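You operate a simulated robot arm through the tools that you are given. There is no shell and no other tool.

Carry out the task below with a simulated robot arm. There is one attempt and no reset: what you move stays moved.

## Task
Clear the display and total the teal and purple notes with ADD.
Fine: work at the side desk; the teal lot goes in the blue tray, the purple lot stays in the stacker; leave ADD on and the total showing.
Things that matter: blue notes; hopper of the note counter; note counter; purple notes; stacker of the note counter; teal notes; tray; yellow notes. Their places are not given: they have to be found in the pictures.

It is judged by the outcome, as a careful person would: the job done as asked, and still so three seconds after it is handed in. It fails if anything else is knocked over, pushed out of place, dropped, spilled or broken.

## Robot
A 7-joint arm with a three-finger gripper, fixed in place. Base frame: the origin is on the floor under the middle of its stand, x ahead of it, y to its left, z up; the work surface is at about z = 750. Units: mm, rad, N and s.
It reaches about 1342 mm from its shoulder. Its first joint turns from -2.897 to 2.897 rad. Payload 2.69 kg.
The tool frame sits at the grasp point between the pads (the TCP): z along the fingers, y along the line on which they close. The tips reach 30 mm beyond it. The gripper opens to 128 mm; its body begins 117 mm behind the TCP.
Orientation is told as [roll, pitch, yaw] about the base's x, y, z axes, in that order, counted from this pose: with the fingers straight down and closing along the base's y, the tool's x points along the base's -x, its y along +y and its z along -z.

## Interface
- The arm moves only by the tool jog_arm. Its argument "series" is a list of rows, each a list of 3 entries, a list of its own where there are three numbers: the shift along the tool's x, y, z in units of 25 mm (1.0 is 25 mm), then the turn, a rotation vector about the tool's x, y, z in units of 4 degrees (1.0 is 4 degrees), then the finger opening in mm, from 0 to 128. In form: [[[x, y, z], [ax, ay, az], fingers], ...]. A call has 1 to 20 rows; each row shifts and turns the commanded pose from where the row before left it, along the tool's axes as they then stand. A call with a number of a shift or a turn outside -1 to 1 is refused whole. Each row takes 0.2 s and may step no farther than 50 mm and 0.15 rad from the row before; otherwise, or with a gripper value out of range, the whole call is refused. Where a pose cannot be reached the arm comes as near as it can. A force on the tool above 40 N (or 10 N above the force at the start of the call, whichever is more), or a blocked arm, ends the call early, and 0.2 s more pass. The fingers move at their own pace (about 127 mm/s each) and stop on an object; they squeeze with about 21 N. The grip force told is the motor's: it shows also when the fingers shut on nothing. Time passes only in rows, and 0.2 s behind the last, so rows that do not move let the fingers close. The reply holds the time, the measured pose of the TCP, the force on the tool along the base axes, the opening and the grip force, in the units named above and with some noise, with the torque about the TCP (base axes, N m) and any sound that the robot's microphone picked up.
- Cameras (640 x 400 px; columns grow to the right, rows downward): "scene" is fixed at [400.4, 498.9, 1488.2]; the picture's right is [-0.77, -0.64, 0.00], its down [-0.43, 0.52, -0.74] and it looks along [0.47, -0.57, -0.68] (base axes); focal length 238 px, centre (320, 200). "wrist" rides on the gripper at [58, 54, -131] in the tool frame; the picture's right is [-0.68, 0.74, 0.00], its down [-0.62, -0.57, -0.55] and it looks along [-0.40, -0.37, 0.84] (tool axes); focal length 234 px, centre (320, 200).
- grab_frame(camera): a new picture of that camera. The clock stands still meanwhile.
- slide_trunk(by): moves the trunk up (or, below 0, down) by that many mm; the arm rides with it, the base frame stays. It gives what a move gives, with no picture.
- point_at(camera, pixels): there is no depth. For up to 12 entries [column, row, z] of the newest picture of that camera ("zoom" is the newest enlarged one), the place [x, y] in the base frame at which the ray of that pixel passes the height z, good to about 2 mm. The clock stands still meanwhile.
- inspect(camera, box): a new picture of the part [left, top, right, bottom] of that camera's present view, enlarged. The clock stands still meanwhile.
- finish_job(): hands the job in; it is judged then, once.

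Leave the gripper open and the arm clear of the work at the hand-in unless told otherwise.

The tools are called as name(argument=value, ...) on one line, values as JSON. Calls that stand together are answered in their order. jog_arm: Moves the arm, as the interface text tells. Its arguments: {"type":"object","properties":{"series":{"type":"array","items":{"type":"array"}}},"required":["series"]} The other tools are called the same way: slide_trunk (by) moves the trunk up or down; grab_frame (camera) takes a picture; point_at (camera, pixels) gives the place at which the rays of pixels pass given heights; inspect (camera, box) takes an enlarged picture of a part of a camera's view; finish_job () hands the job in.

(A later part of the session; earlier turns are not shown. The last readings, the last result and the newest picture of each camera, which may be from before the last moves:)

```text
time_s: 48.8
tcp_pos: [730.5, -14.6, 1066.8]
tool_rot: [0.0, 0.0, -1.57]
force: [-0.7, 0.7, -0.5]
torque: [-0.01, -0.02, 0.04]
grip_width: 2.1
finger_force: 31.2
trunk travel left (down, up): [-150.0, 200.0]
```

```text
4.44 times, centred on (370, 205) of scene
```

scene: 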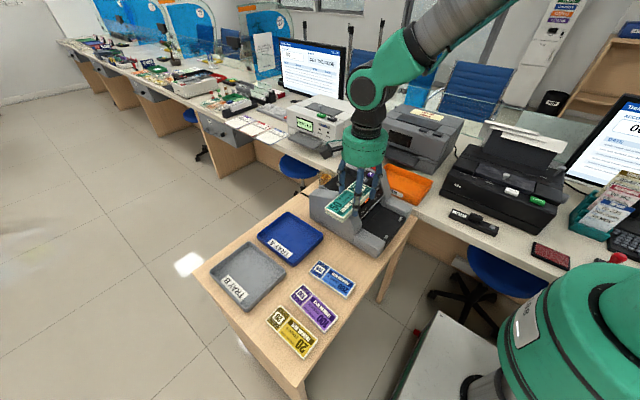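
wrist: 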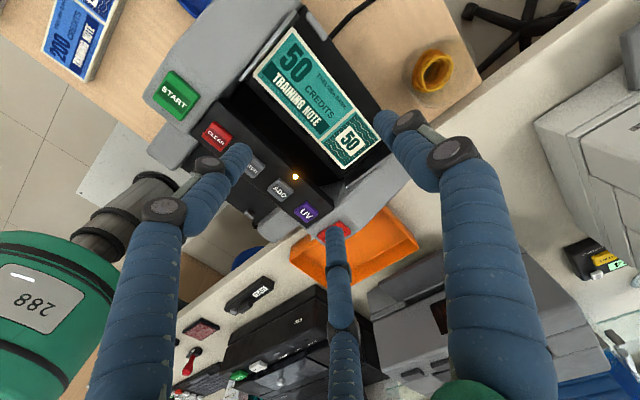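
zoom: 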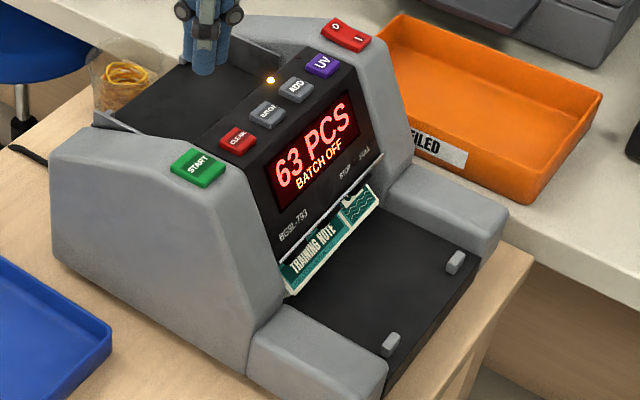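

The counter shows 63 PCS, the hopper looks empty, and teal has come out under the panel lip into the stacker. I'll wait a moment to see that it has finished, and move the arm toward a viewpoint of the stacker (up and toward the robot).

jog_arm(series=[[[0.8, -1, 0], [0, 0, 0], 20], [[0.8, -1, 0], [0, 0, 0], 60], [[0.8, -1, 0], [0, 0, 0], 98], [[0, -1, 0], [0, 0, 0], 98], [[0, -1, 0], [0, 0, 0], 98], [[0, -1, 0], [0, 0, 0], 98], [[0, -1, 0], [0, 0, 0], 98]])

inspect(camera="scene", box=[340, 180, 420, 250])

grab_frame(camera="wrist")

```text
time_s: 50.4
tcp_pos: [554.9, 44.4, 1065.9]
tool_rot: [-0.001, -0.001, -1.571]
force: [-0.2, 0.2, -0.3]
torque: [-0.01, 0.0, -0.01]
grip_width: 98.0
finger_force: 0.0
trunk travel left (down, up): [-150.0, 200.0]
```

```text
5.71 times, centred on (380, 215) of scene
```

zoom: 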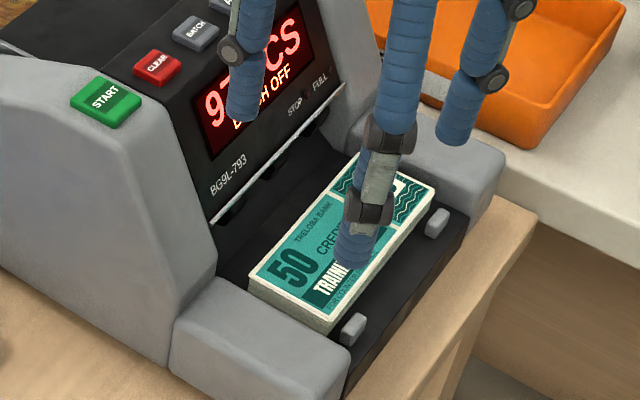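

```text
taken
```

wrist: 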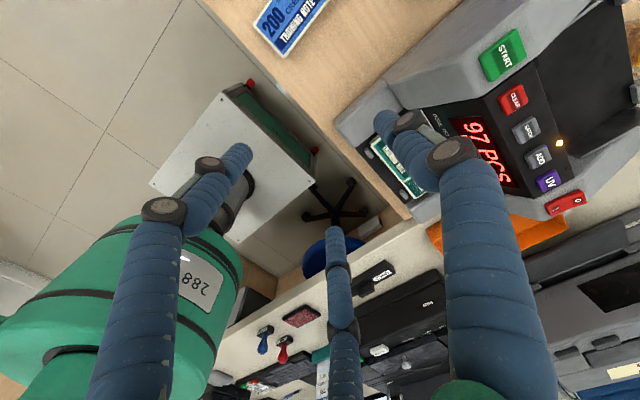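

Teal lies whole and flat in the stacker against the front tabs, and the display shows about 97 PCS. To pick it up, I need the single thumb on the robot side, between the two tabs, so I'll turn the hand +180° to yaw +90°. First half of the turn now.

jog_arm(series=[[[0, 0, 0], [0, 0, -1], 98], [[0, 0, 0], [0, 0, -1], 98], [[0, 0, 0], [0, 0, -1], 98], [[0, 0, 0], [0, 0, -1], 98], [[0, 0, 0], [0, 0, -1], 98], [[0, 0, 0], [0, 0, -1], 98], [[0, 0, 0], [0, 0, -1], 98], [[0, 0, 0], [0, 0, -1], 98], [[0, 0, 0], [0, 0, -1], 98], [[0, 0, 0], [0, 0, -1], 98], [[0, 0, 0], [0, 0, -1], 98], [[0, 0, 0], [0, 0, -1], 98], [[0, 0, 0], [0, 0, -1], 98], [[0, 0, 0], [0, 0, -1], 98], [[0, 0, 0], [0, 0, -1], 98], [[0, 0, 0], [0, 0, -1], 98], [[0, 0, 0], [0, 0, -1], 98], [[0, 0, 0], [0, 0, -1], 98], [[0, 0, 0], [0, 0, -1], 98], [[0, 0, 0], [0, 0, -1], 98]])

jog_arm(series=[[[0, 0, 0], [0, 0, -1], 98], [[0, 0, 0], [0, 0, -1], 98], [[0, 0, 0], [0, 0, -1], 98], [[0, 0, 0], [0, 0, -1], 98], [[0, 0, 0], [0, 0, -1], 98], [[0, 0, 0], [0, 0, -1], 98], [[0, 0, 0], [0, 0, -1], 98], [[0, 0, 0], [0, 0, -1], 98], [[0, 0, 0], [0, 0, -1], 98], [[0, 0, 0], [0, 0, -1], 98], [[0, 0, 0], [0, 0, -1], 98], [[0, 0, 0], [0, 0, -1], 98], [[0, 0, 0], [0, 0, -1], 98], [[0, 0, 0], [0, 0, -1], 98], [[0, 0, 0], [0, 0, -1], 98], [[0, 0, 0], [0, 0, -1], 98], [[0, 0, 0], [0, 0, -1], 98], [[0, 0, 0], [0, 0, -1], 98], [[0, 0, 0], [0, 0, -1], 98], [[0, 0, 0], [0, 0, -1], 98]])

jog_arm(series=[[[0, 0, 0], [0, 0, -1], 98], [[0, 0, 0], [0, 0, -1], 98], [[0, 0, 0], [0, 0, -1], 98], [[0, 0, 0], [0, 0, -1], 98], [[0, 0, 0], [0, 0, -1], 98]])

inspect(camera="scene", box=[320, 160, 430, 250])

grab_frame(camera="wrist")

```text
time_s: 54.6
tcp_pos: [554.5, 44.5, 1066.5]
tool_rot: [0.001, 0.001, -0.174]
force: [-0.1, 0.1, -0.1]
torque: [-0.02, -0.01, 0.02]
grip_width: 98.2
finger_force: 0.1
trunk travel left (down, up): [-150.0, 200.0]
```

```text
time_s: 58.8
tcp_pos: [552.6, 43.8, 1066.4]
tool_rot: [0.0, 0.001, 1.224]
force: [1.0, -0.1, -0.3]
torque: [0.0, 0.02, -0.01]
grip_width: 98.3
finger_force: 0.0
trunk travel left (down, up): [-150.0, 200.0]
```

```text
time_s: 60.0
tcp_pos: [554.0, 44.8, 1065.9]
tool_rot: [0.0, 0.0, 1.573]
force: [-0.1, 0.8, -0.7]
torque: [-0.01, -0.02, 0.02]
grip_width: 98.2
finger_force: 0.1
trunk travel left (down, up): [-150.0, 200.0]
```

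```text
4.44 times, centred on (375, 205) of scene
```

zoom: 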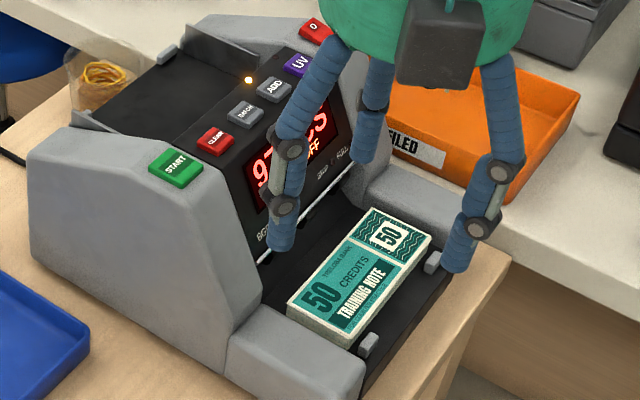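

```text
taken
```

wrist: 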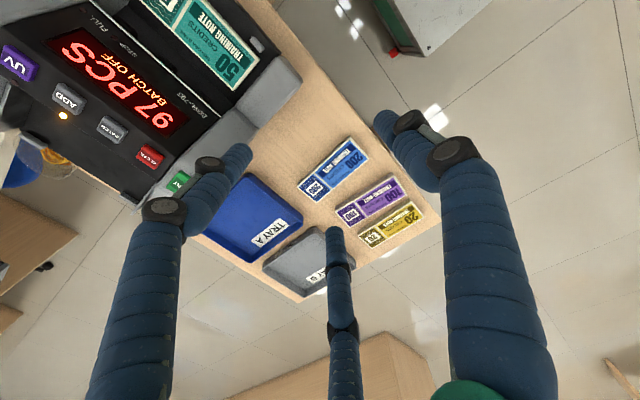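

The final count for teal is 97 PCS, the ADD lamp is lit and the hopper is empty. Next I'll move above the stacker for measuring the teal notes and the panel lip.

jog_arm(series=[[[1, -0.26, 0], [0, 0, 0], 98], [[1, -0.26, 0], [0, 0, 0], 98], [[1, -0.26, 0], [0, 0, 0], 98], [[1, -0.26, 0], [0, 0, 0], 98], [[1, -0.26, 0], [0, 0, 0], 98], [[1, -0.26, 0], [0, 0, 0], 98], [[1, -0.26, 0], [0, 0, 0], 98]])

grab_frame(camera="wrist")

grab_frame(camera="scene")

```text
time_s: 61.6
tcp_pos: [597.5, -133.0, 1065.1]
tool_rot: [0.002, -0.001, 1.57]
force: [-0.8, 0.7, 0.2]
torque: [0.01, 0.01, 0.0]
grip_width: 97.9
finger_force: 0.0
trunk travel left (down, up): [-150.0, 200.0]
```

```text
taken
```

wrist: 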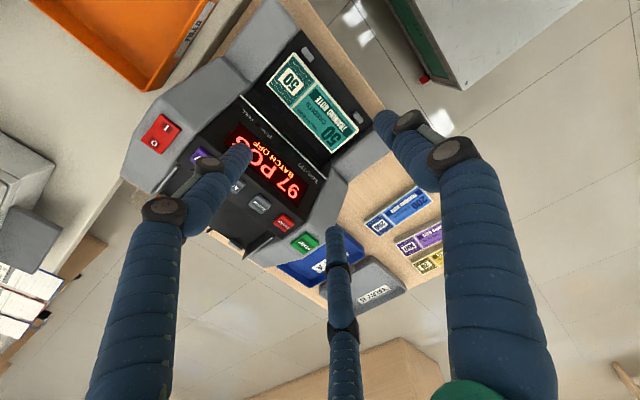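

```text
taken
```

scene: 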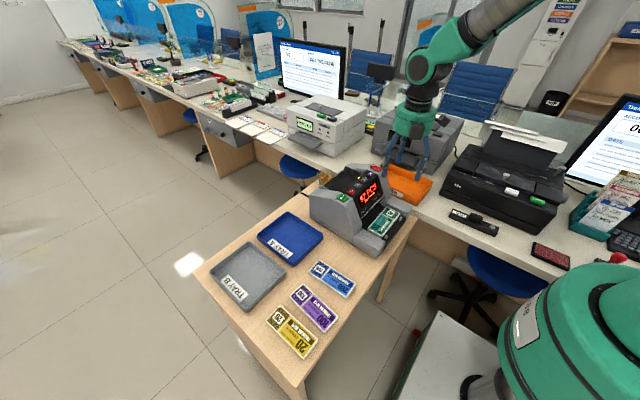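

The wrist camera now sees teal in the stacker at about (310, 105). I'll zoom in with both cameras.

inspect(camera="wrist", box=[220, 20, 390, 180])

inspect(camera="scene", box=[350, 190, 414, 245])

```text
2.50 times, centred on (305, 100) of wrist
```

zoom: 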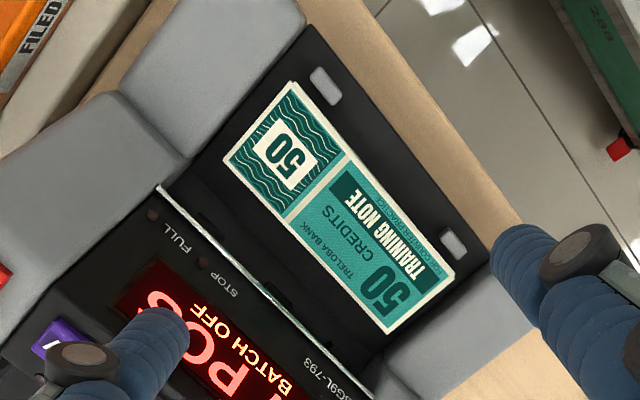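

```text
7.27 times, centred on (382, 218) of scene
```

zoom: 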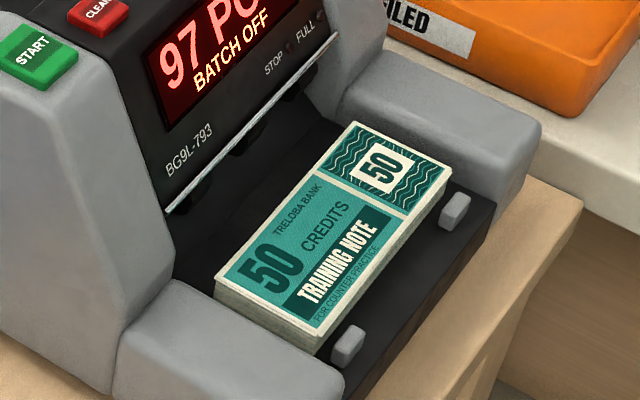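

point_at(camera="wrist", pixels=[[293.8, 52.8, 800], [293.8, 52.8, 830], [266.6, 83.2, 800], [266.6, 83.2, 830], [359.4, 128.8, 800], [359.4, 128.8, 830], [332.2, 153.6, 800], [332.2, 153.6, 830], [240.2, 94.8, 850], [240.2, 94.8, 880], [317, 159.2, 850], [317, 159.2, 880]])

point_at(camera="scene", pixels=[[400.2, 213.6, 800], [400.2, 213.6, 830], [386.5, 207.3, 800], [386.5, 207.3, 830], [381.7, 237, 800], [381.7, 237, 830], [367.7, 229.1, 800], [367.7, 229.1, 830], [385.3, 195, 850], [385.3, 195, 880], [361.1, 219.8, 850], [361.1, 219.8, 880]])

point_at(camera="wrist", pixels=[[307, 54.8, 800], [307, 54.8, 820], [358.2, 117.2, 800], [358.2, 117.2, 820]])

point_at(camera="scene", pixels=[[400.6, 219.5, 800], [400.6, 219.5, 820], [385.7, 237.9, 800], [385.7, 237.9, 820]])

```text
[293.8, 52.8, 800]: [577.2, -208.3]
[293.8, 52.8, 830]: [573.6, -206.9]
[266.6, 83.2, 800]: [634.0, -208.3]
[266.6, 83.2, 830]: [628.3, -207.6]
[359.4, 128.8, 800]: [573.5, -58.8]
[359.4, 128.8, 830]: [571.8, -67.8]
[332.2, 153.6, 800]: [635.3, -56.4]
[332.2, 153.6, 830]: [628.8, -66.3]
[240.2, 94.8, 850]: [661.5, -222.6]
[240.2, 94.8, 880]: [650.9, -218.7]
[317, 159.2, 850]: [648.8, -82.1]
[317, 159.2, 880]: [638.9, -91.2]
```

```text
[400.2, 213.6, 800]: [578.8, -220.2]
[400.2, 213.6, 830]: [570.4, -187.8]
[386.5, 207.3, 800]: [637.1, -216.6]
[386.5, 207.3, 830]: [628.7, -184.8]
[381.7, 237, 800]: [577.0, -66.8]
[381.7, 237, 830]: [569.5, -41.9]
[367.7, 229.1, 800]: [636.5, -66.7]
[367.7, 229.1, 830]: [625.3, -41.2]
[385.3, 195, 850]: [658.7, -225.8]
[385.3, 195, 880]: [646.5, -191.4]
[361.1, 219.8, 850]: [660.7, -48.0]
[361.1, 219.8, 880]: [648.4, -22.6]
```

```text
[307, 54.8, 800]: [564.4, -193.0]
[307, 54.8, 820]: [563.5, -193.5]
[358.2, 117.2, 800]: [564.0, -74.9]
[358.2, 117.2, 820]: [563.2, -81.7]
```

```text
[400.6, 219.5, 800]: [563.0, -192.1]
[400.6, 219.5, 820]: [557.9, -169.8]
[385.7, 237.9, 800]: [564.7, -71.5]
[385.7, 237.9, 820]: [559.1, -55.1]
```

Teal in the stacker spans x 575–634 and y -208…-60, with its top at z≈809. The panel's silver lip is at about x≈659, z≈853, so the space behind teal is narrow and I need better numbers. I'll lower the hand in front of the panel for a closer view.

jog_arm(series=[[[0, 0.75, 0], [0, 0, 0], 98], [[0, 0.75, 0], [0, 0, 0], 98], [[0, 0, 0.85], [0, 0, 0], 98], [[0, 0, 0.85], [0, 0, 0], 98], [[0, 0, 0.85], [0, 0, 0], 98], [[0, 0, 0.85], [0, 0, 0], 98], [[0, 0, 0.8], [0, 0, 0], 98]])

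grab_frame(camera="wrist")

inspect(camera="wrist", box=[200, 0, 400, 180])

inspect(camera="scene", box=[350, 180, 414, 245])

```text
time_s: 63.2
tcp_pos: [561.9, -130.5, 959.7]
tool_rot: [-0.001, 0.001, 1.571]
force: [0.1, 0.4, -0.6]
torque: [0.02, -0.01, -0.02]
grip_width: 97.8
finger_force: 0.1
trunk travel left (down, up): [-150.0, 200.0]
```

```text
taken
```

wrist: 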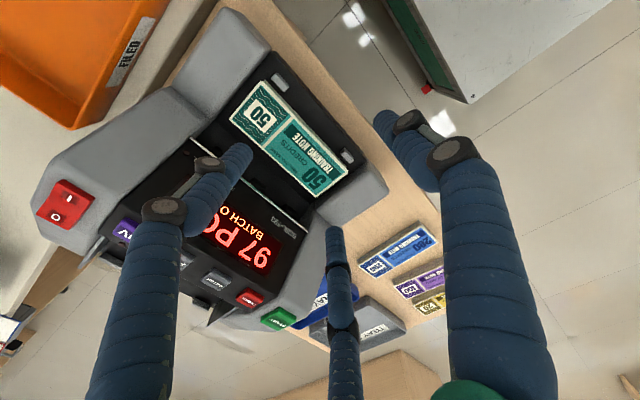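

```text
2.22 times, centred on (300, 90) of wrist
```

zoom: 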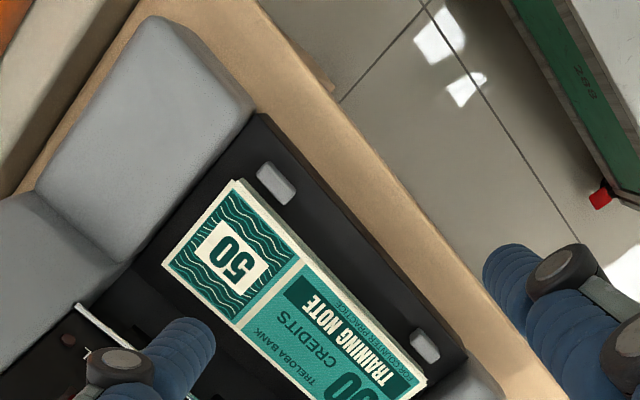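

```text
6.15 times, centred on (382, 212) of scene
```

zoom: 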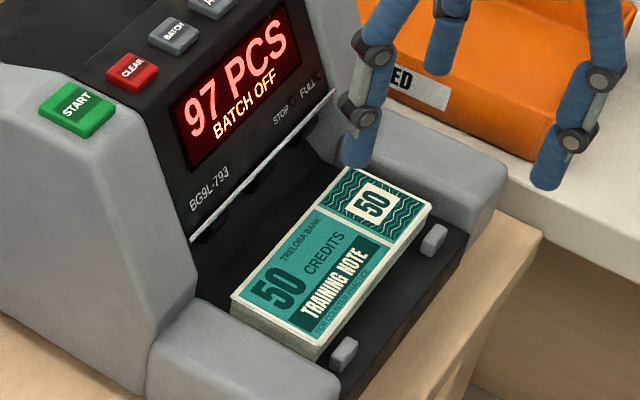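

inspect(camera="wrist", box=[170, 110, 350, 250])

point_at(camera="wrist", pixels=[[189.6, 136.4, 840], [189.6, 136.4, 860]])

grab_frame(camera="scene")

point_at(camera="scene", pixels=[[384.1, 194.1, 840], [384.1, 194.1, 860], [361.2, 219, 840], [361.2, 219, 860]])

```text
2.86 times, centred on (260, 180) of wrist
```

zoom: 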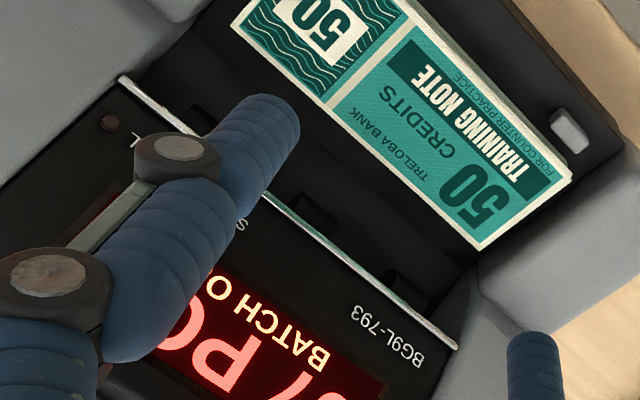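

```text
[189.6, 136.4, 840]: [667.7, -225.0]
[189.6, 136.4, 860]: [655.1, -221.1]
```

```text
taken
```

scene: 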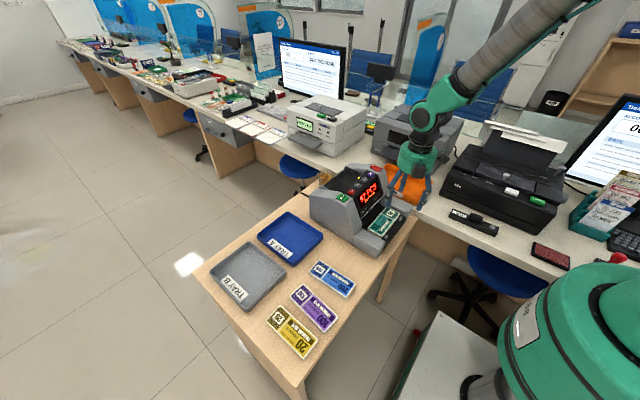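

```text
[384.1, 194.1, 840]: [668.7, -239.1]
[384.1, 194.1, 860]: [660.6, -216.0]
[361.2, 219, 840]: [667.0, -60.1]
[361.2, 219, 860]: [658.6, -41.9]
```

point_at(camera="wrist", pixels=[[307.2, 231.7, 845], [307.2, 231.7, 865], [190.8, 137.3, 845], [190.8, 137.3, 865]])

inspect(camera="scene", box=[350, 200, 390, 235])

```text
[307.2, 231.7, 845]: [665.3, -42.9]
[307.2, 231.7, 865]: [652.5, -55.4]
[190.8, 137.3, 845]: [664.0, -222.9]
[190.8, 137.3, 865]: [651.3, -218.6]
```

```text
11.43 times, centred on (370, 218) of scene
```

zoom: 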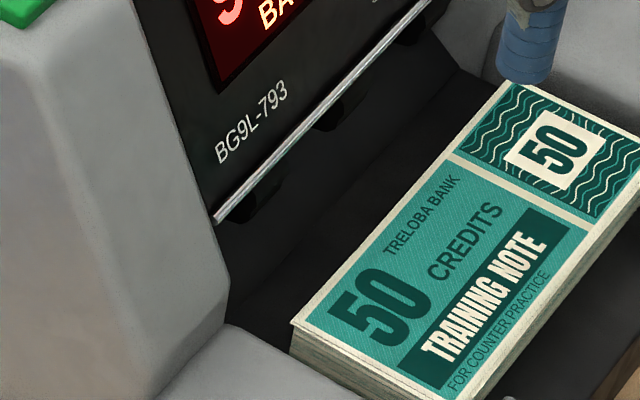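

The lip is at x≈660, z≈853, which leaves 26 mm behind teal. That is workable but tight. Teal still has about 6 mm of play before the front tabs. I'll close the fingers, touch teal's top lightly in the middle, and draw it those few mm toward the tabs. First I'll hover above its centre.

jog_arm(series=[[[0.07, -0.9, 0], [0, 0, 0], 40], [[0.07, -0.9, 0], [0, 0, 0], 0], [[0, 0, 0.9], [0, 0, 0], 0], [[0, 0, 0.9], [0, 0, 0], 0], [[0, 0, 0.9], [0, 0, 0], 0], [[0, 0, 0.9], [0, 0, 0], 0], [[0, 0, 0.9], [0, 0, 0], 0]])

inspect(camera="scene", box=[350, 180, 414, 245])

inspect(camera="wrist", box=[220, 60, 420, 240])

```text
time_s: 64.8
tcp_pos: [606.3, -133.0, 847.4]
tool_rot: [-0.003, -0.002, 1.571]
force: [-0.5, 0.2, -0.3]
torque: [0.01, 0.01, -0.01]
grip_width: 2.3
finger_force: 20.5
trunk travel left (down, up): [-150.0, 200.0]
```

```text
6.15 times, centred on (382, 212) of scene
```

zoom: 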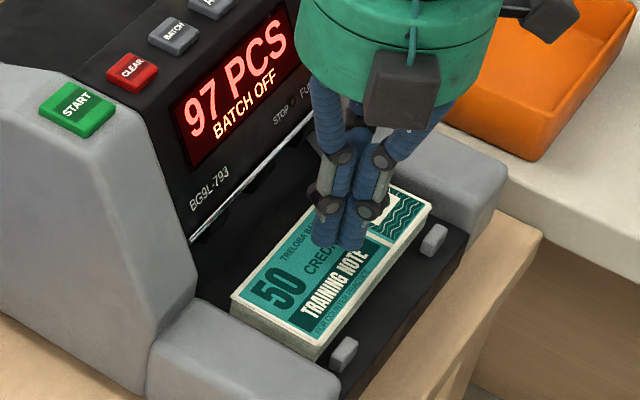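

```text
2.22 times, centred on (320, 150) of wrist
```

zoom: 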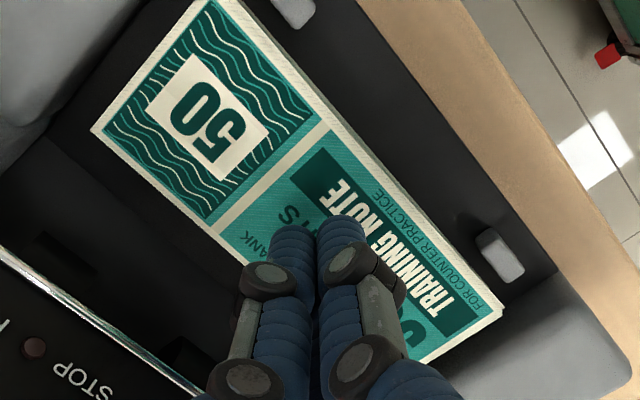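

I'm right above the middle of teal. I'll go down gently until light contact.

jog_arm(series=[[[0, 0, 0.4], [0, 0, 0], 0], [[0, 0, 0.2], [0, 0, 0], 0]])

jog_arm(series=[[[0, 0, 0.1], [0, 0, 0], 0]])

jog_arm(series=[[[0, 0, 0.1], [0, 0, 0], 0]])

```text
time_s: 65.5
tcp_pos: [608.6, -133.8, 836.4]
tool_rot: [-0.003, 0.001, 1.571]
force: [-4.2, 2.0, 17.7]
torque: [0.05, 0.17, 0.07]
grip_width: 5.9
finger_force: 21.2
trunk travel left (down, up): [-150.0, 200.0]
stopped in row 2: the force on the tool passed its limit at 42 N (the readings are from after the stop); the commanded pose is now the measured one
```

```text
time_s: 65.9
tcp_pos: [609.1, -133.3, 836.8]
tool_rot: [-0.005, 0.0, 1.569]
force: [-4.9, 2.6, 18.8]
torque: [0.08, 0.21, 0.05]
grip_width: 6.3
finger_force: 21.0
trunk travel left (down, up): [-150.0, 200.0]
stopped in row 1: the force on the tool passed its limit at 45 N (the readings are from after the stop); the commanded pose is now the measured one
```

```text
time_s: 66.3
tcp_pos: [612.0, -134.4, 837.4]
tool_rot: [-0.009, 0.002, 1.571]
force: [-3.9, 2.7, 18.4]
torque: [0.15, 0.2, 0.08]
grip_width: 6.5
finger_force: 21.0
trunk travel left (down, up): [-150.0, 200.0]
stopped in row 1: the force on the tool passed its limit at 44 N (the readings are from after the stop); the commanded pose is now the measured one
```

I sent those steps too eagerly: the tips met teal's top at z≈837 and pressed harder than wanted. The torque reading shows the contact is at the fingertips, on the notes. I'll ease up 1 mm and look.

jog_arm(series=[[[0, 0, -0.05], [0, 0, 0], 0]])

inspect(camera="wrist", box=[220, 60, 420, 240])

inspect(camera="scene", box=[350, 180, 414, 245])

```text
time_s: 66.7
tcp_pos: [611.6, -135.5, 836.2]
tool_rot: [-0.007, 0.001, 1.57]
force: [0.8, -3.8, 10.4]
torque: [-0.06, 0.06, 0.01]
grip_width: 6.1
finger_force: 20.9
trunk travel left (down, up): [-150.0, 200.0]
```

```text
2.22 times, centred on (320, 150) of wrist
```

zoom: 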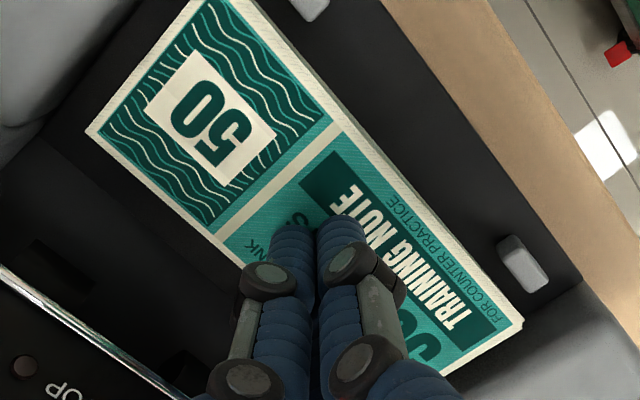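

```text
6.15 times, centred on (382, 212) of scene
```

zoom: 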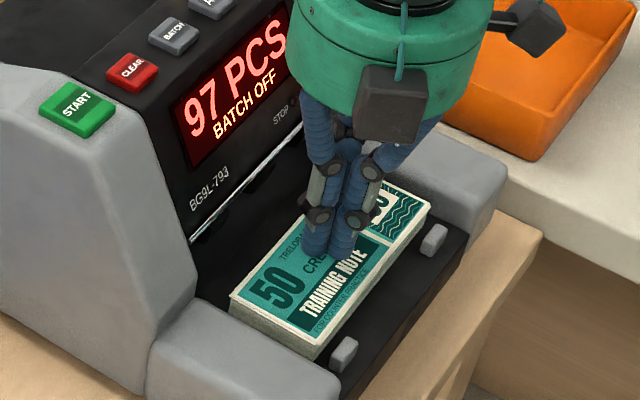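

It is now pressing about 10 N on teal. I'll draw it toward -x (tool +y) in small steps, about 10 mm.

jog_arm(series=[[[0, 0.1, 0], [0, 0, 0], 0], [[0, 0.1, 0], [0, 0, 0], 0], [[0, 0.1, 0], [0, 0, 0], 0], [[0, 0.1, 0], [0, 0, 0], 0]])

inspect(camera="wrist", box=[220, 60, 420, 240])

inspect(camera="scene", box=[350, 180, 414, 245])

```text
time_s: 67.7
tcp_pos: [601.2, -134.0, 835.9]
tool_rot: [-0.005, 0.002, 1.572]
force: [4.9, -0.6, 12.9]
torque: [0.05, -0.06, -0.01]
grip_width: 5.7
finger_force: 21.2
trunk travel left (down, up): [-150.0, 200.0]
```

```text
2.22 times, centred on (320, 150) of wrist
```

zoom: 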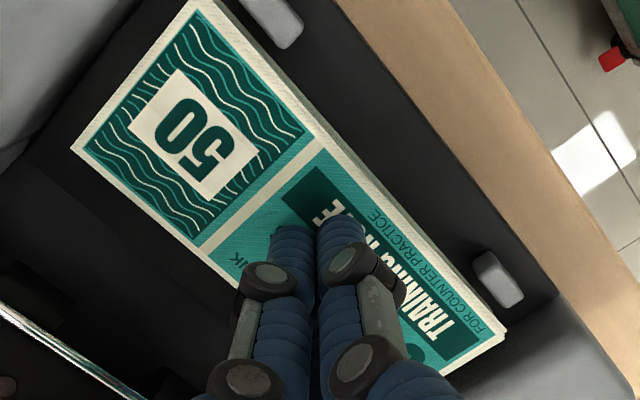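

```text
6.15 times, centred on (382, 212) of scene
```

zoom: 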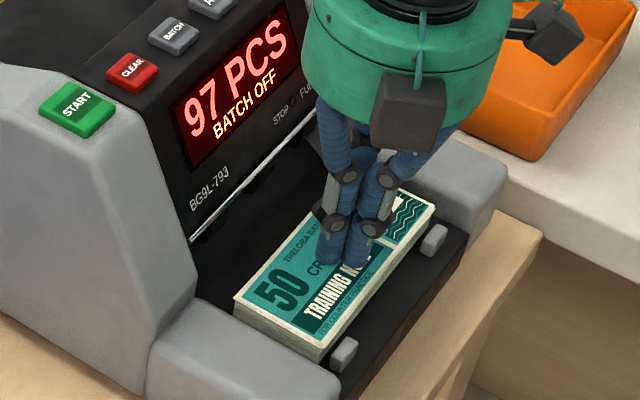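

Teal moved a few mm toward the tabs, which now look almost touching. I'll draw another 5 mm.

jog_arm(series=[[[0, 0.1, 0], [0, 0, 0], 0], [[0, 0.1, 0], [0, 0, 0], 0]])

inspect(camera="wrist", box=[220, 60, 420, 240])

inspect(camera="scene", box=[350, 180, 414, 245])

```text
time_s: 68.3
tcp_pos: [596.8, -133.2, 836.6]
tool_rot: [-0.006, 0.003, 1.571]
force: [5.3, -0.5, 17.2]
torque: [0.06, -0.06, 0.0]
grip_width: 6.1
finger_force: 20.6
trunk travel left (down, up): [-150.0, 200.0]
```

```text
2.22 times, centred on (320, 150) of wrist
```

zoom: 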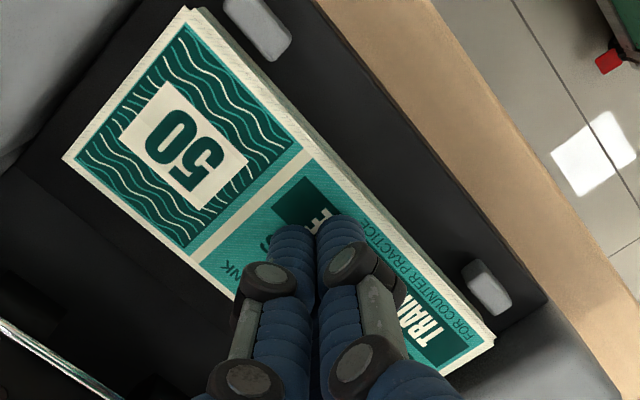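

```text
6.15 times, centred on (382, 212) of scene
```

zoom: 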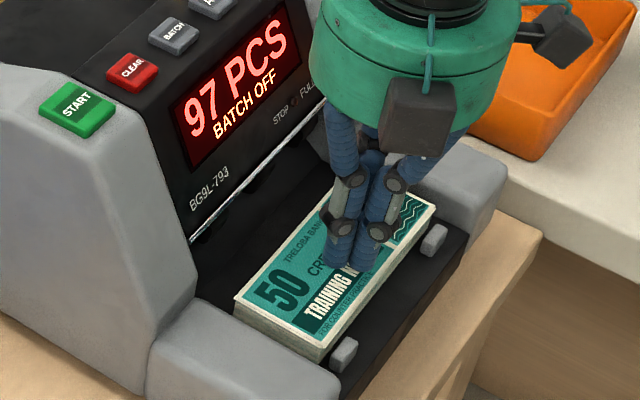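

Teal no longer moves with the tips, so it is against the tabs. I'll lift off and re-measure it.

jog_arm(series=[[[0, 0, -0.2], [0, 0, 0], 0], [[0, 0, -0.8], [0, 0, 0], 0], [[0, 0, -1], [0, 0, 0], 0], [[0, 0, -1], [0, 0, 0], 30], [[0, 0.5, -1], [0, 0, 0], 60], [[0, 0.5, -1], [0, 0, 0], 96], [[0, 0, 0], [0, 0, 0], 96]])

inspect(camera="wrist", box=[200, 20, 400, 200])

inspect(camera="scene", box=[350, 190, 414, 245])

```text
time_s: 69.9
tcp_pos: [569.6, -132.5, 962.0]
tool_rot: [-0.007, 0.003, 1.572]
force: [-0.4, 0.2, 0.7]
torque: [-0.02, -0.1, 0.01]
grip_width: 96.4
finger_force: 0.0
trunk travel left (down, up): [-150.0, 200.0]
```

```text
2.22 times, centred on (300, 110) of wrist
```

zoom: 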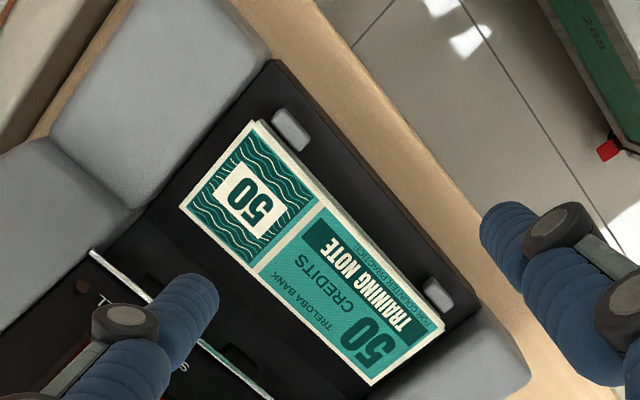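

```text
7.27 times, centred on (382, 218) of scene
```

zoom: 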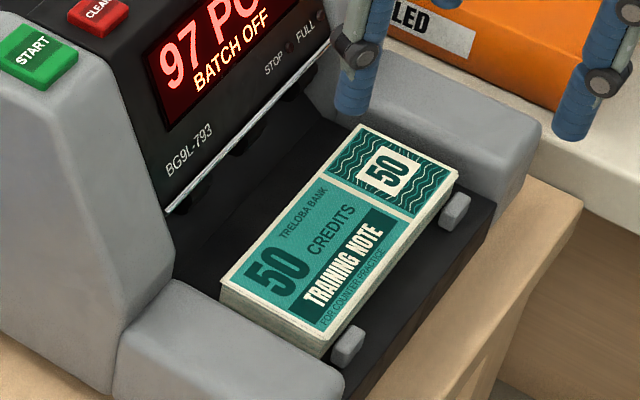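

point_at(camera="wrist", pixels=[[272.1, 74.9, 800], [272.1, 74.9, 812], [236.9, 112.7, 800], [236.9, 112.7, 812], [355.4, 166.3, 800], [355.4, 166.3, 812], [323, 192.9, 800], [323, 192.9, 812]])

point_at(camera="scene", pixels=[[401.1, 214, 800], [401.1, 214, 812], [387.5, 207.5, 800], [387.5, 207.5, 812], [382.8, 237.5, 800], [382.8, 237.5, 812], [368.5, 229.1, 800], [368.5, 229.1, 812]])

```text
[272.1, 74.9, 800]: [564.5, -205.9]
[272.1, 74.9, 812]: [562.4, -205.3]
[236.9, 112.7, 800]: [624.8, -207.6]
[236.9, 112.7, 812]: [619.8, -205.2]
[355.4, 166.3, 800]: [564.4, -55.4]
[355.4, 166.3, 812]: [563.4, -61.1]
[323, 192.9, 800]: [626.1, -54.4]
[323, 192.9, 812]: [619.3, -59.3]
```

```text
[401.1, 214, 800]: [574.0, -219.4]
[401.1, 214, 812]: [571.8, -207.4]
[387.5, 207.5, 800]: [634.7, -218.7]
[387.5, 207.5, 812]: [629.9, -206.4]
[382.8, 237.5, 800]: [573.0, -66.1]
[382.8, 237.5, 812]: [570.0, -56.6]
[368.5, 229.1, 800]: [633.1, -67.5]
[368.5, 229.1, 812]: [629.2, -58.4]
```

The two cameras disagree by about 8 mm in x now. I'll check against the fixed tabs, whose place I know (x≈563.5).

grab_frame(camera="wrist")

point_at(camera="wrist", pixels=[[286.5, 78.5, 800], [353.2, 152.3, 800], [236.9, 112.7, 811], [323, 192.9, 811]])

jog_arm(series=[[[0, 0, 0], [0, 0, 0], 96]])

```text
taken
```

wrist: 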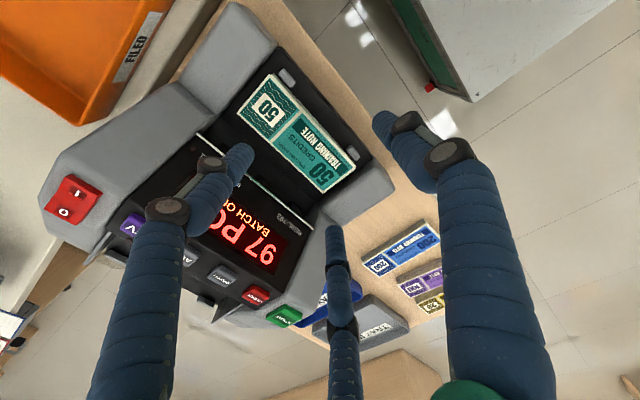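

```text
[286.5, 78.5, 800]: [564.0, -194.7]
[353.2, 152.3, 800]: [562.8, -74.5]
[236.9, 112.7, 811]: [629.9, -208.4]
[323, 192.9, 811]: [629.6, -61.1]
```

```text
time_s: 70.3
tcp_pos: [570.0, -133.1, 959.8]
tool_rot: [-0.005, 0.002, 1.571]
force: [-0.8, 0.4, 0.2]
torque: [-0.01, 0.03, -0.01]
grip_width: 95.9
finger_force: 0.1
trunk travel left (down, up): [-150.0, 200.0]
```

That was a stale picture. With a fresh one, both cameras agree: teal spans x 571–630, y -207…-60, top z≈811. The lip is now 30 mm behind its back edge. I'll open to 94, line up at x=612, and come down to just above lip height to check the finger clearance.

jog_arm(series=[[[0.02, -0.84, 0], [0, 0, 0], 94], [[0, -0.84, 0], [0, 0, 0], 94], [[0, 0, 0.75], [0, 0, 0], 94], [[0, 0, 0.75], [0, 0, 0], 94], [[0, 0, 0.75], [0, 0, 0], 94], [[0, 0, 0.7], [0, 0, 0], 94]])

grab_frame(camera="wrist")

inspect(camera="wrist", box=[180, 40, 420, 240])

inspect(camera="scene", box=[350, 180, 414, 245])

```text
time_s: 71.7
tcp_pos: [614.2, -133.1, 887.7]
tool_rot: [-0.006, 0.002, 1.57]
force: [0.6, 0.0, 0.2]
torque: [-0.01, 0.03, -0.01]
grip_width: 93.8
finger_force: 0.1
trunk travel left (down, up): [-150.0, 200.0]
```

```text
taken
```

wrist: 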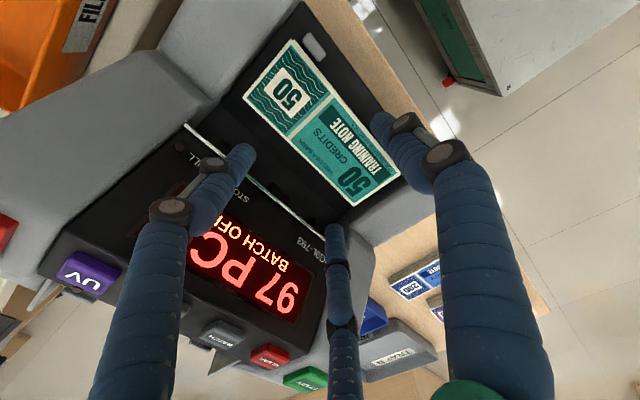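

```text
2.00 times, centred on (300, 140) of wrist
```

zoom: 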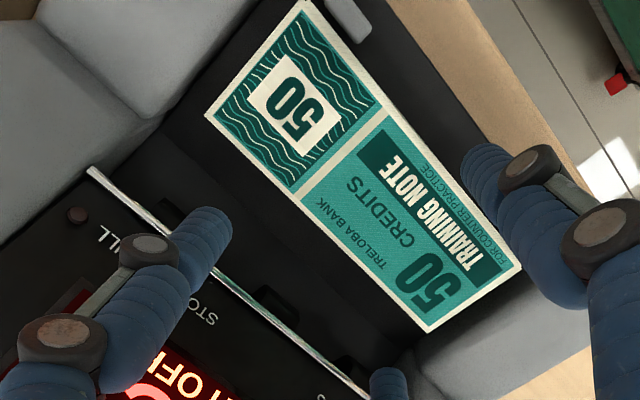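

```text
6.15 times, centred on (382, 212) of scene
```

zoom: 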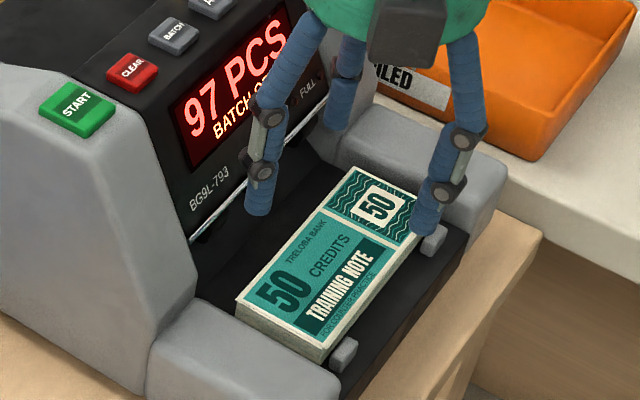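

The near finger comes down close to teal's back edge and in front of the silver lip. I'll lower in stages, checking the force, to just above the note top.

jog_arm(series=[[[0, 0, 0.4], [0, 0, 0], 94], [[0, 0, 0.3], [0, 0, 0], 94]])

inspect(camera="scene", box=[355, 190, 405, 235])

inspect(camera="wrist", box=[180, 60, 400, 250])

```text
time_s: 72.3
tcp_pos: [612.6, -133.3, 867.9]
tool_rot: [-0.006, 0.003, 1.571]
force: [-0.7, -0.1, 0.3]
torque: [0.01, -0.01, 0.01]
grip_width: 93.9
finger_force: 0.2
trunk travel left (down, up): [-150.0, 200.0]
```

```text
8.89 times, centred on (380, 212) of scene
```

zoom: 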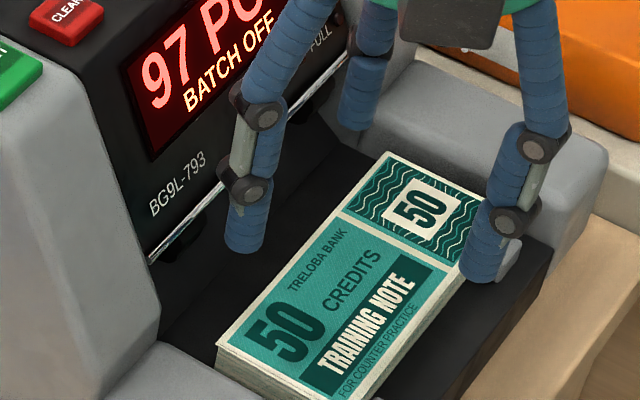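

```text
2.11 times, centred on (290, 155) of wrist
```

zoom: 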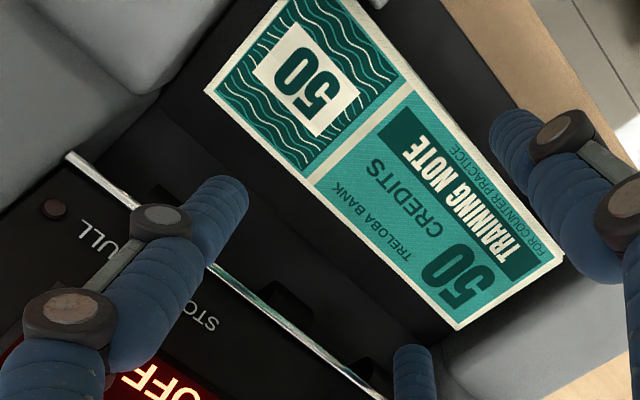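

No force. I'll continue in 5 mm steps past the lip.

jog_arm(series=[[[0, 0, 0.2], [0, 0, 0], 94], [[0, 0, 0.2], [0, 0, 0], 94]])

inspect(camera="scene", box=[355, 190, 405, 235])

inspect(camera="wrist", box=[180, 60, 400, 250])

```text
time_s: 72.9
tcp_pos: [611.7, -134.0, 859.6]
tool_rot: [-0.005, 0.002, 1.57]
force: [0.0, 0.6, -0.4]
torque: [-0.01, 0.01, -0.01]
grip_width: 93.6
finger_force: 0.1
trunk travel left (down, up): [-150.0, 200.0]
```

```text
8.89 times, centred on (380, 212) of scene
```

zoom: 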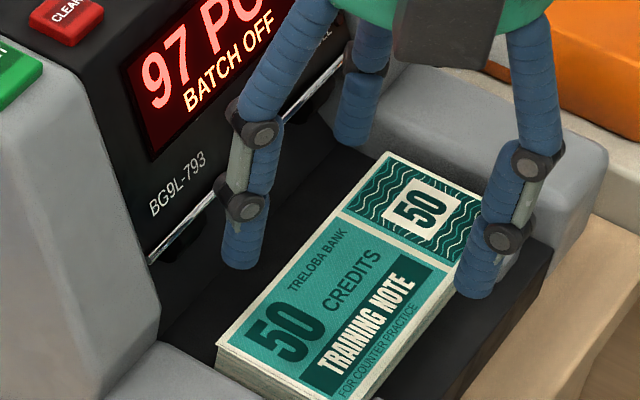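

```text
2.11 times, centred on (290, 155) of wrist
```

zoom: 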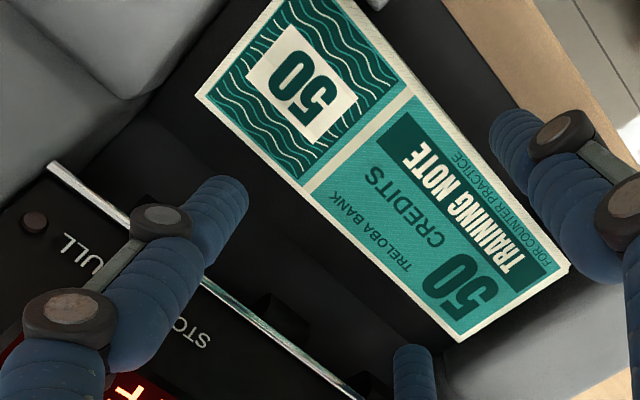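

jog_arm(series=[[[0, 0, 0.16], [0, 0, 0], 94], [[0, 0, 0.16], [0, 0, 0], 94]])

inspect(camera="scene", box=[355, 190, 405, 235])

inspect(camera="wrist", box=[180, 60, 400, 250])

```text
time_s: 73.5
tcp_pos: [612.4, -133.6, 851.1]
tool_rot: [-0.006, 0.001, 1.571]
force: [-0.1, 0.6, 0.0]
torque: [-0.01, 0.0, 0.0]
grip_width: 93.7
finger_force: 0.1
trunk travel left (down, up): [-150.0, 200.0]
```

```text
8.89 times, centred on (380, 212) of scene
```

zoom: 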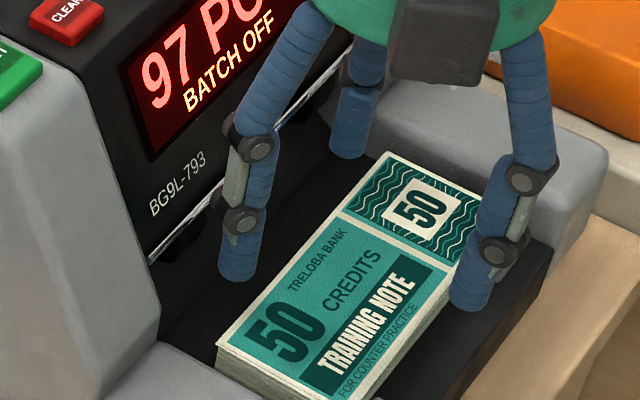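

```text
2.11 times, centred on (290, 155) of wrist
```

zoom: 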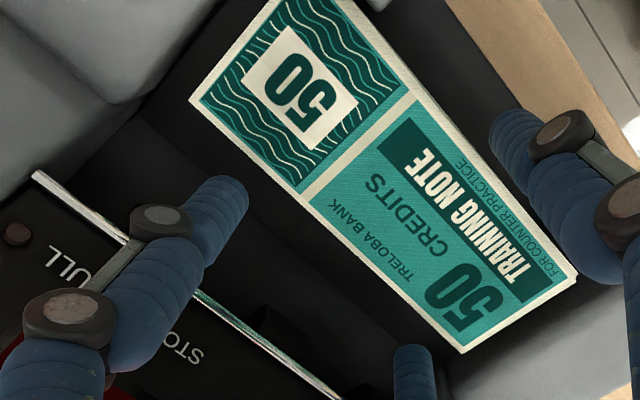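

Clear of the lip and lined up behind teal's back edge, with about 4 mm clearance. I'll continue down in small steps to note level.

jog_arm(series=[[[0, 0, 0.16], [0, 0, 0], 94], [[0, 0, 0.16], [0, 0, 0], 94]])

inspect(camera="scene", box=[355, 190, 405, 235])

inspect(camera="wrist", box=[180, 60, 400, 250])

```text
time_s: 74.1
tcp_pos: [612.3, -135.0, 844.0]
tool_rot: [-0.006, 0.001, 1.57]
force: [-0.1, -0.2, -0.3]
torque: [0.02, -0.03, 0.0]
grip_width: 93.9
finger_force: 0.0
trunk travel left (down, up): [-150.0, 200.0]
```

```text
8.89 times, centred on (380, 212) of scene
```

zoom: 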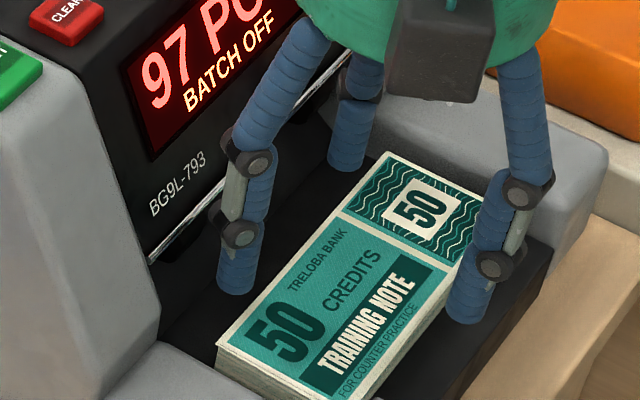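

```text
2.11 times, centred on (290, 155) of wrist
```

zoom: 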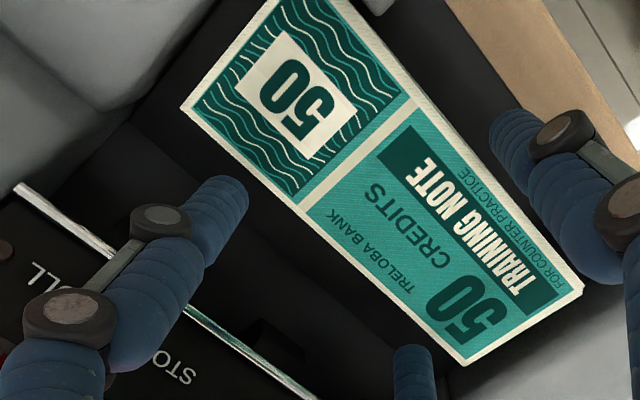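

jog_arm(series=[[[0, 0, 0.16], [0, 0, 0], 94], [[0, 0, 0.16], [0, 0, 0], 94]])

inspect(camera="scene", box=[355, 190, 405, 235])

inspect(camera="wrist", box=[180, 60, 400, 250])

```text
time_s: 74.7
tcp_pos: [612.6, -133.8, 835.6]
tool_rot: [-0.005, 0.003, 1.572]
force: [-0.6, 1.0, 0.1]
torque: [0.01, 0.01, 0.0]
grip_width: 94.2
finger_force: 0.0
trunk travel left (down, up): [-150.0, 200.0]
```

```text
8.89 times, centred on (380, 212) of scene
```

zoom: 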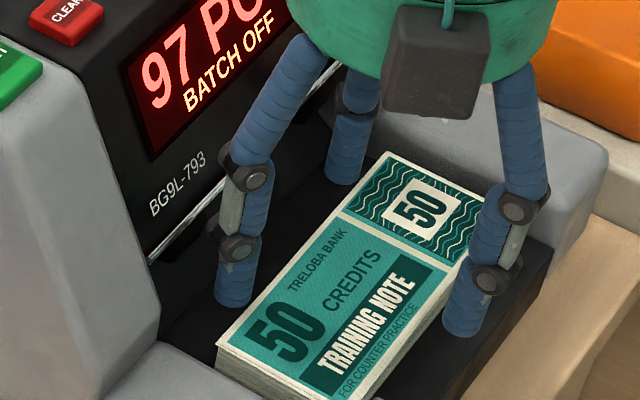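

```text
2.11 times, centred on (290, 155) of wrist
```

zoom: 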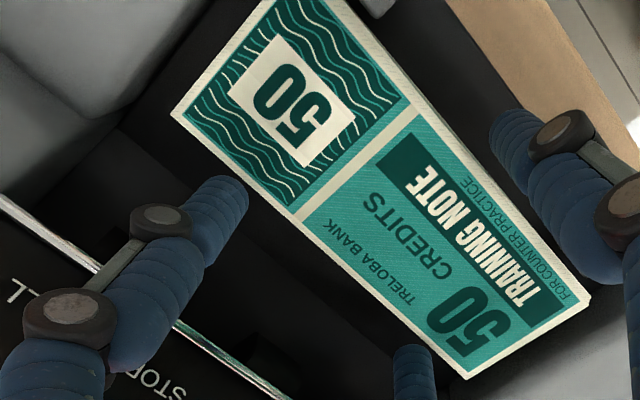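

jog_arm(series=[[[0, 0, 0.12], [0, 0, 0], 94], [[0, 0, 0.1], [0, 0, 0], 94]])

inspect(camera="scene", box=[355, 190, 405, 235])

inspect(camera="wrist", box=[180, 60, 400, 250])

```text
time_s: 75.3
tcp_pos: [612.0, -134.5, 829.3]
tool_rot: [-0.005, 0.001, 1.57]
force: [0.3, 0.1, 0.8]
torque: [-0.01, 0.0, 0.01]
grip_width: 93.9
finger_force: 0.0
trunk travel left (down, up): [-150.0, 200.0]
```

```text
8.89 times, centred on (380, 212) of scene
```

zoom: 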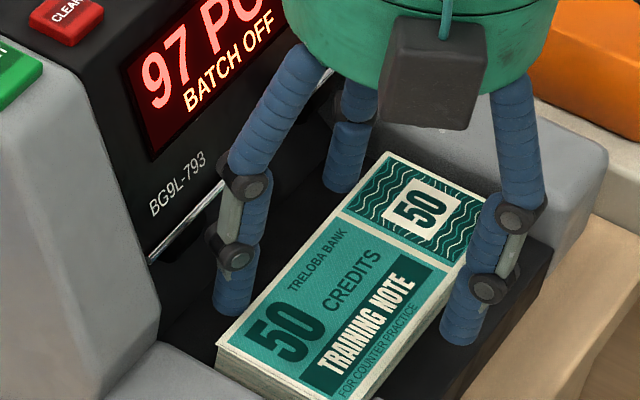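

```text
2.11 times, centred on (290, 155) of wrist
```

zoom: 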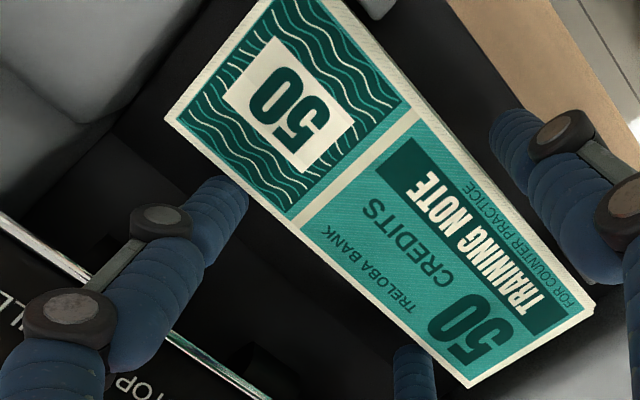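

One more small step, then I'll close on teal.

jog_arm(series=[[[0, 0, 0.1], [0, 0, 0], 94], [[0, 0, 0], [0, 0, 0], 88], [[0, 0, 0], [0, 0, 0], 80], [[0, 0, 0], [0, 0, 0], 60], [[0, 0, 0], [0, 0, 0], 40]])

inspect(camera="scene", box=[355, 190, 405, 235])

inspect(camera="wrist", box=[180, 60, 400, 250])

```text
time_s: 76.5
tcp_pos: [612.3, -134.3, 828.9]
tool_rot: [-0.006, 0.001, 1.571]
force: [0.1, -1.5, 3.3]
torque: [0.03, 0.12, -0.02]
grip_width: 84.0
finger_force: 21.5
trunk travel left (down, up): [-150.0, 200.0]
```

```text
8.89 times, centred on (380, 212) of scene
```

zoom: 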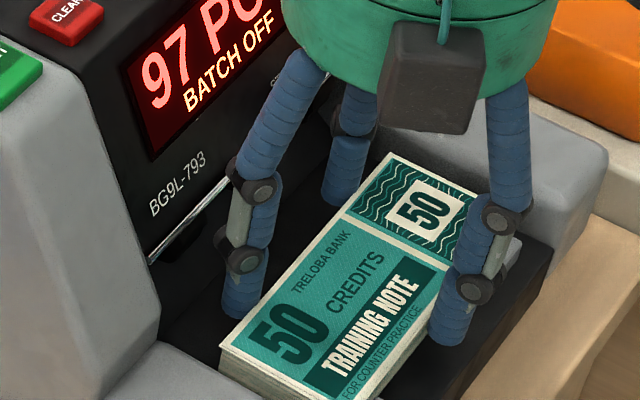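

```text
2.11 times, centred on (290, 155) of wrist
```

zoom: 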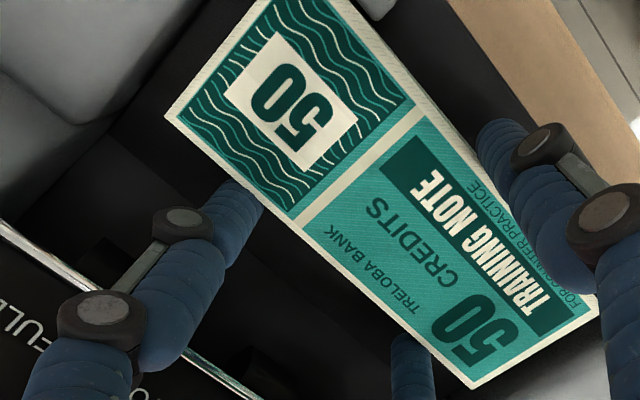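

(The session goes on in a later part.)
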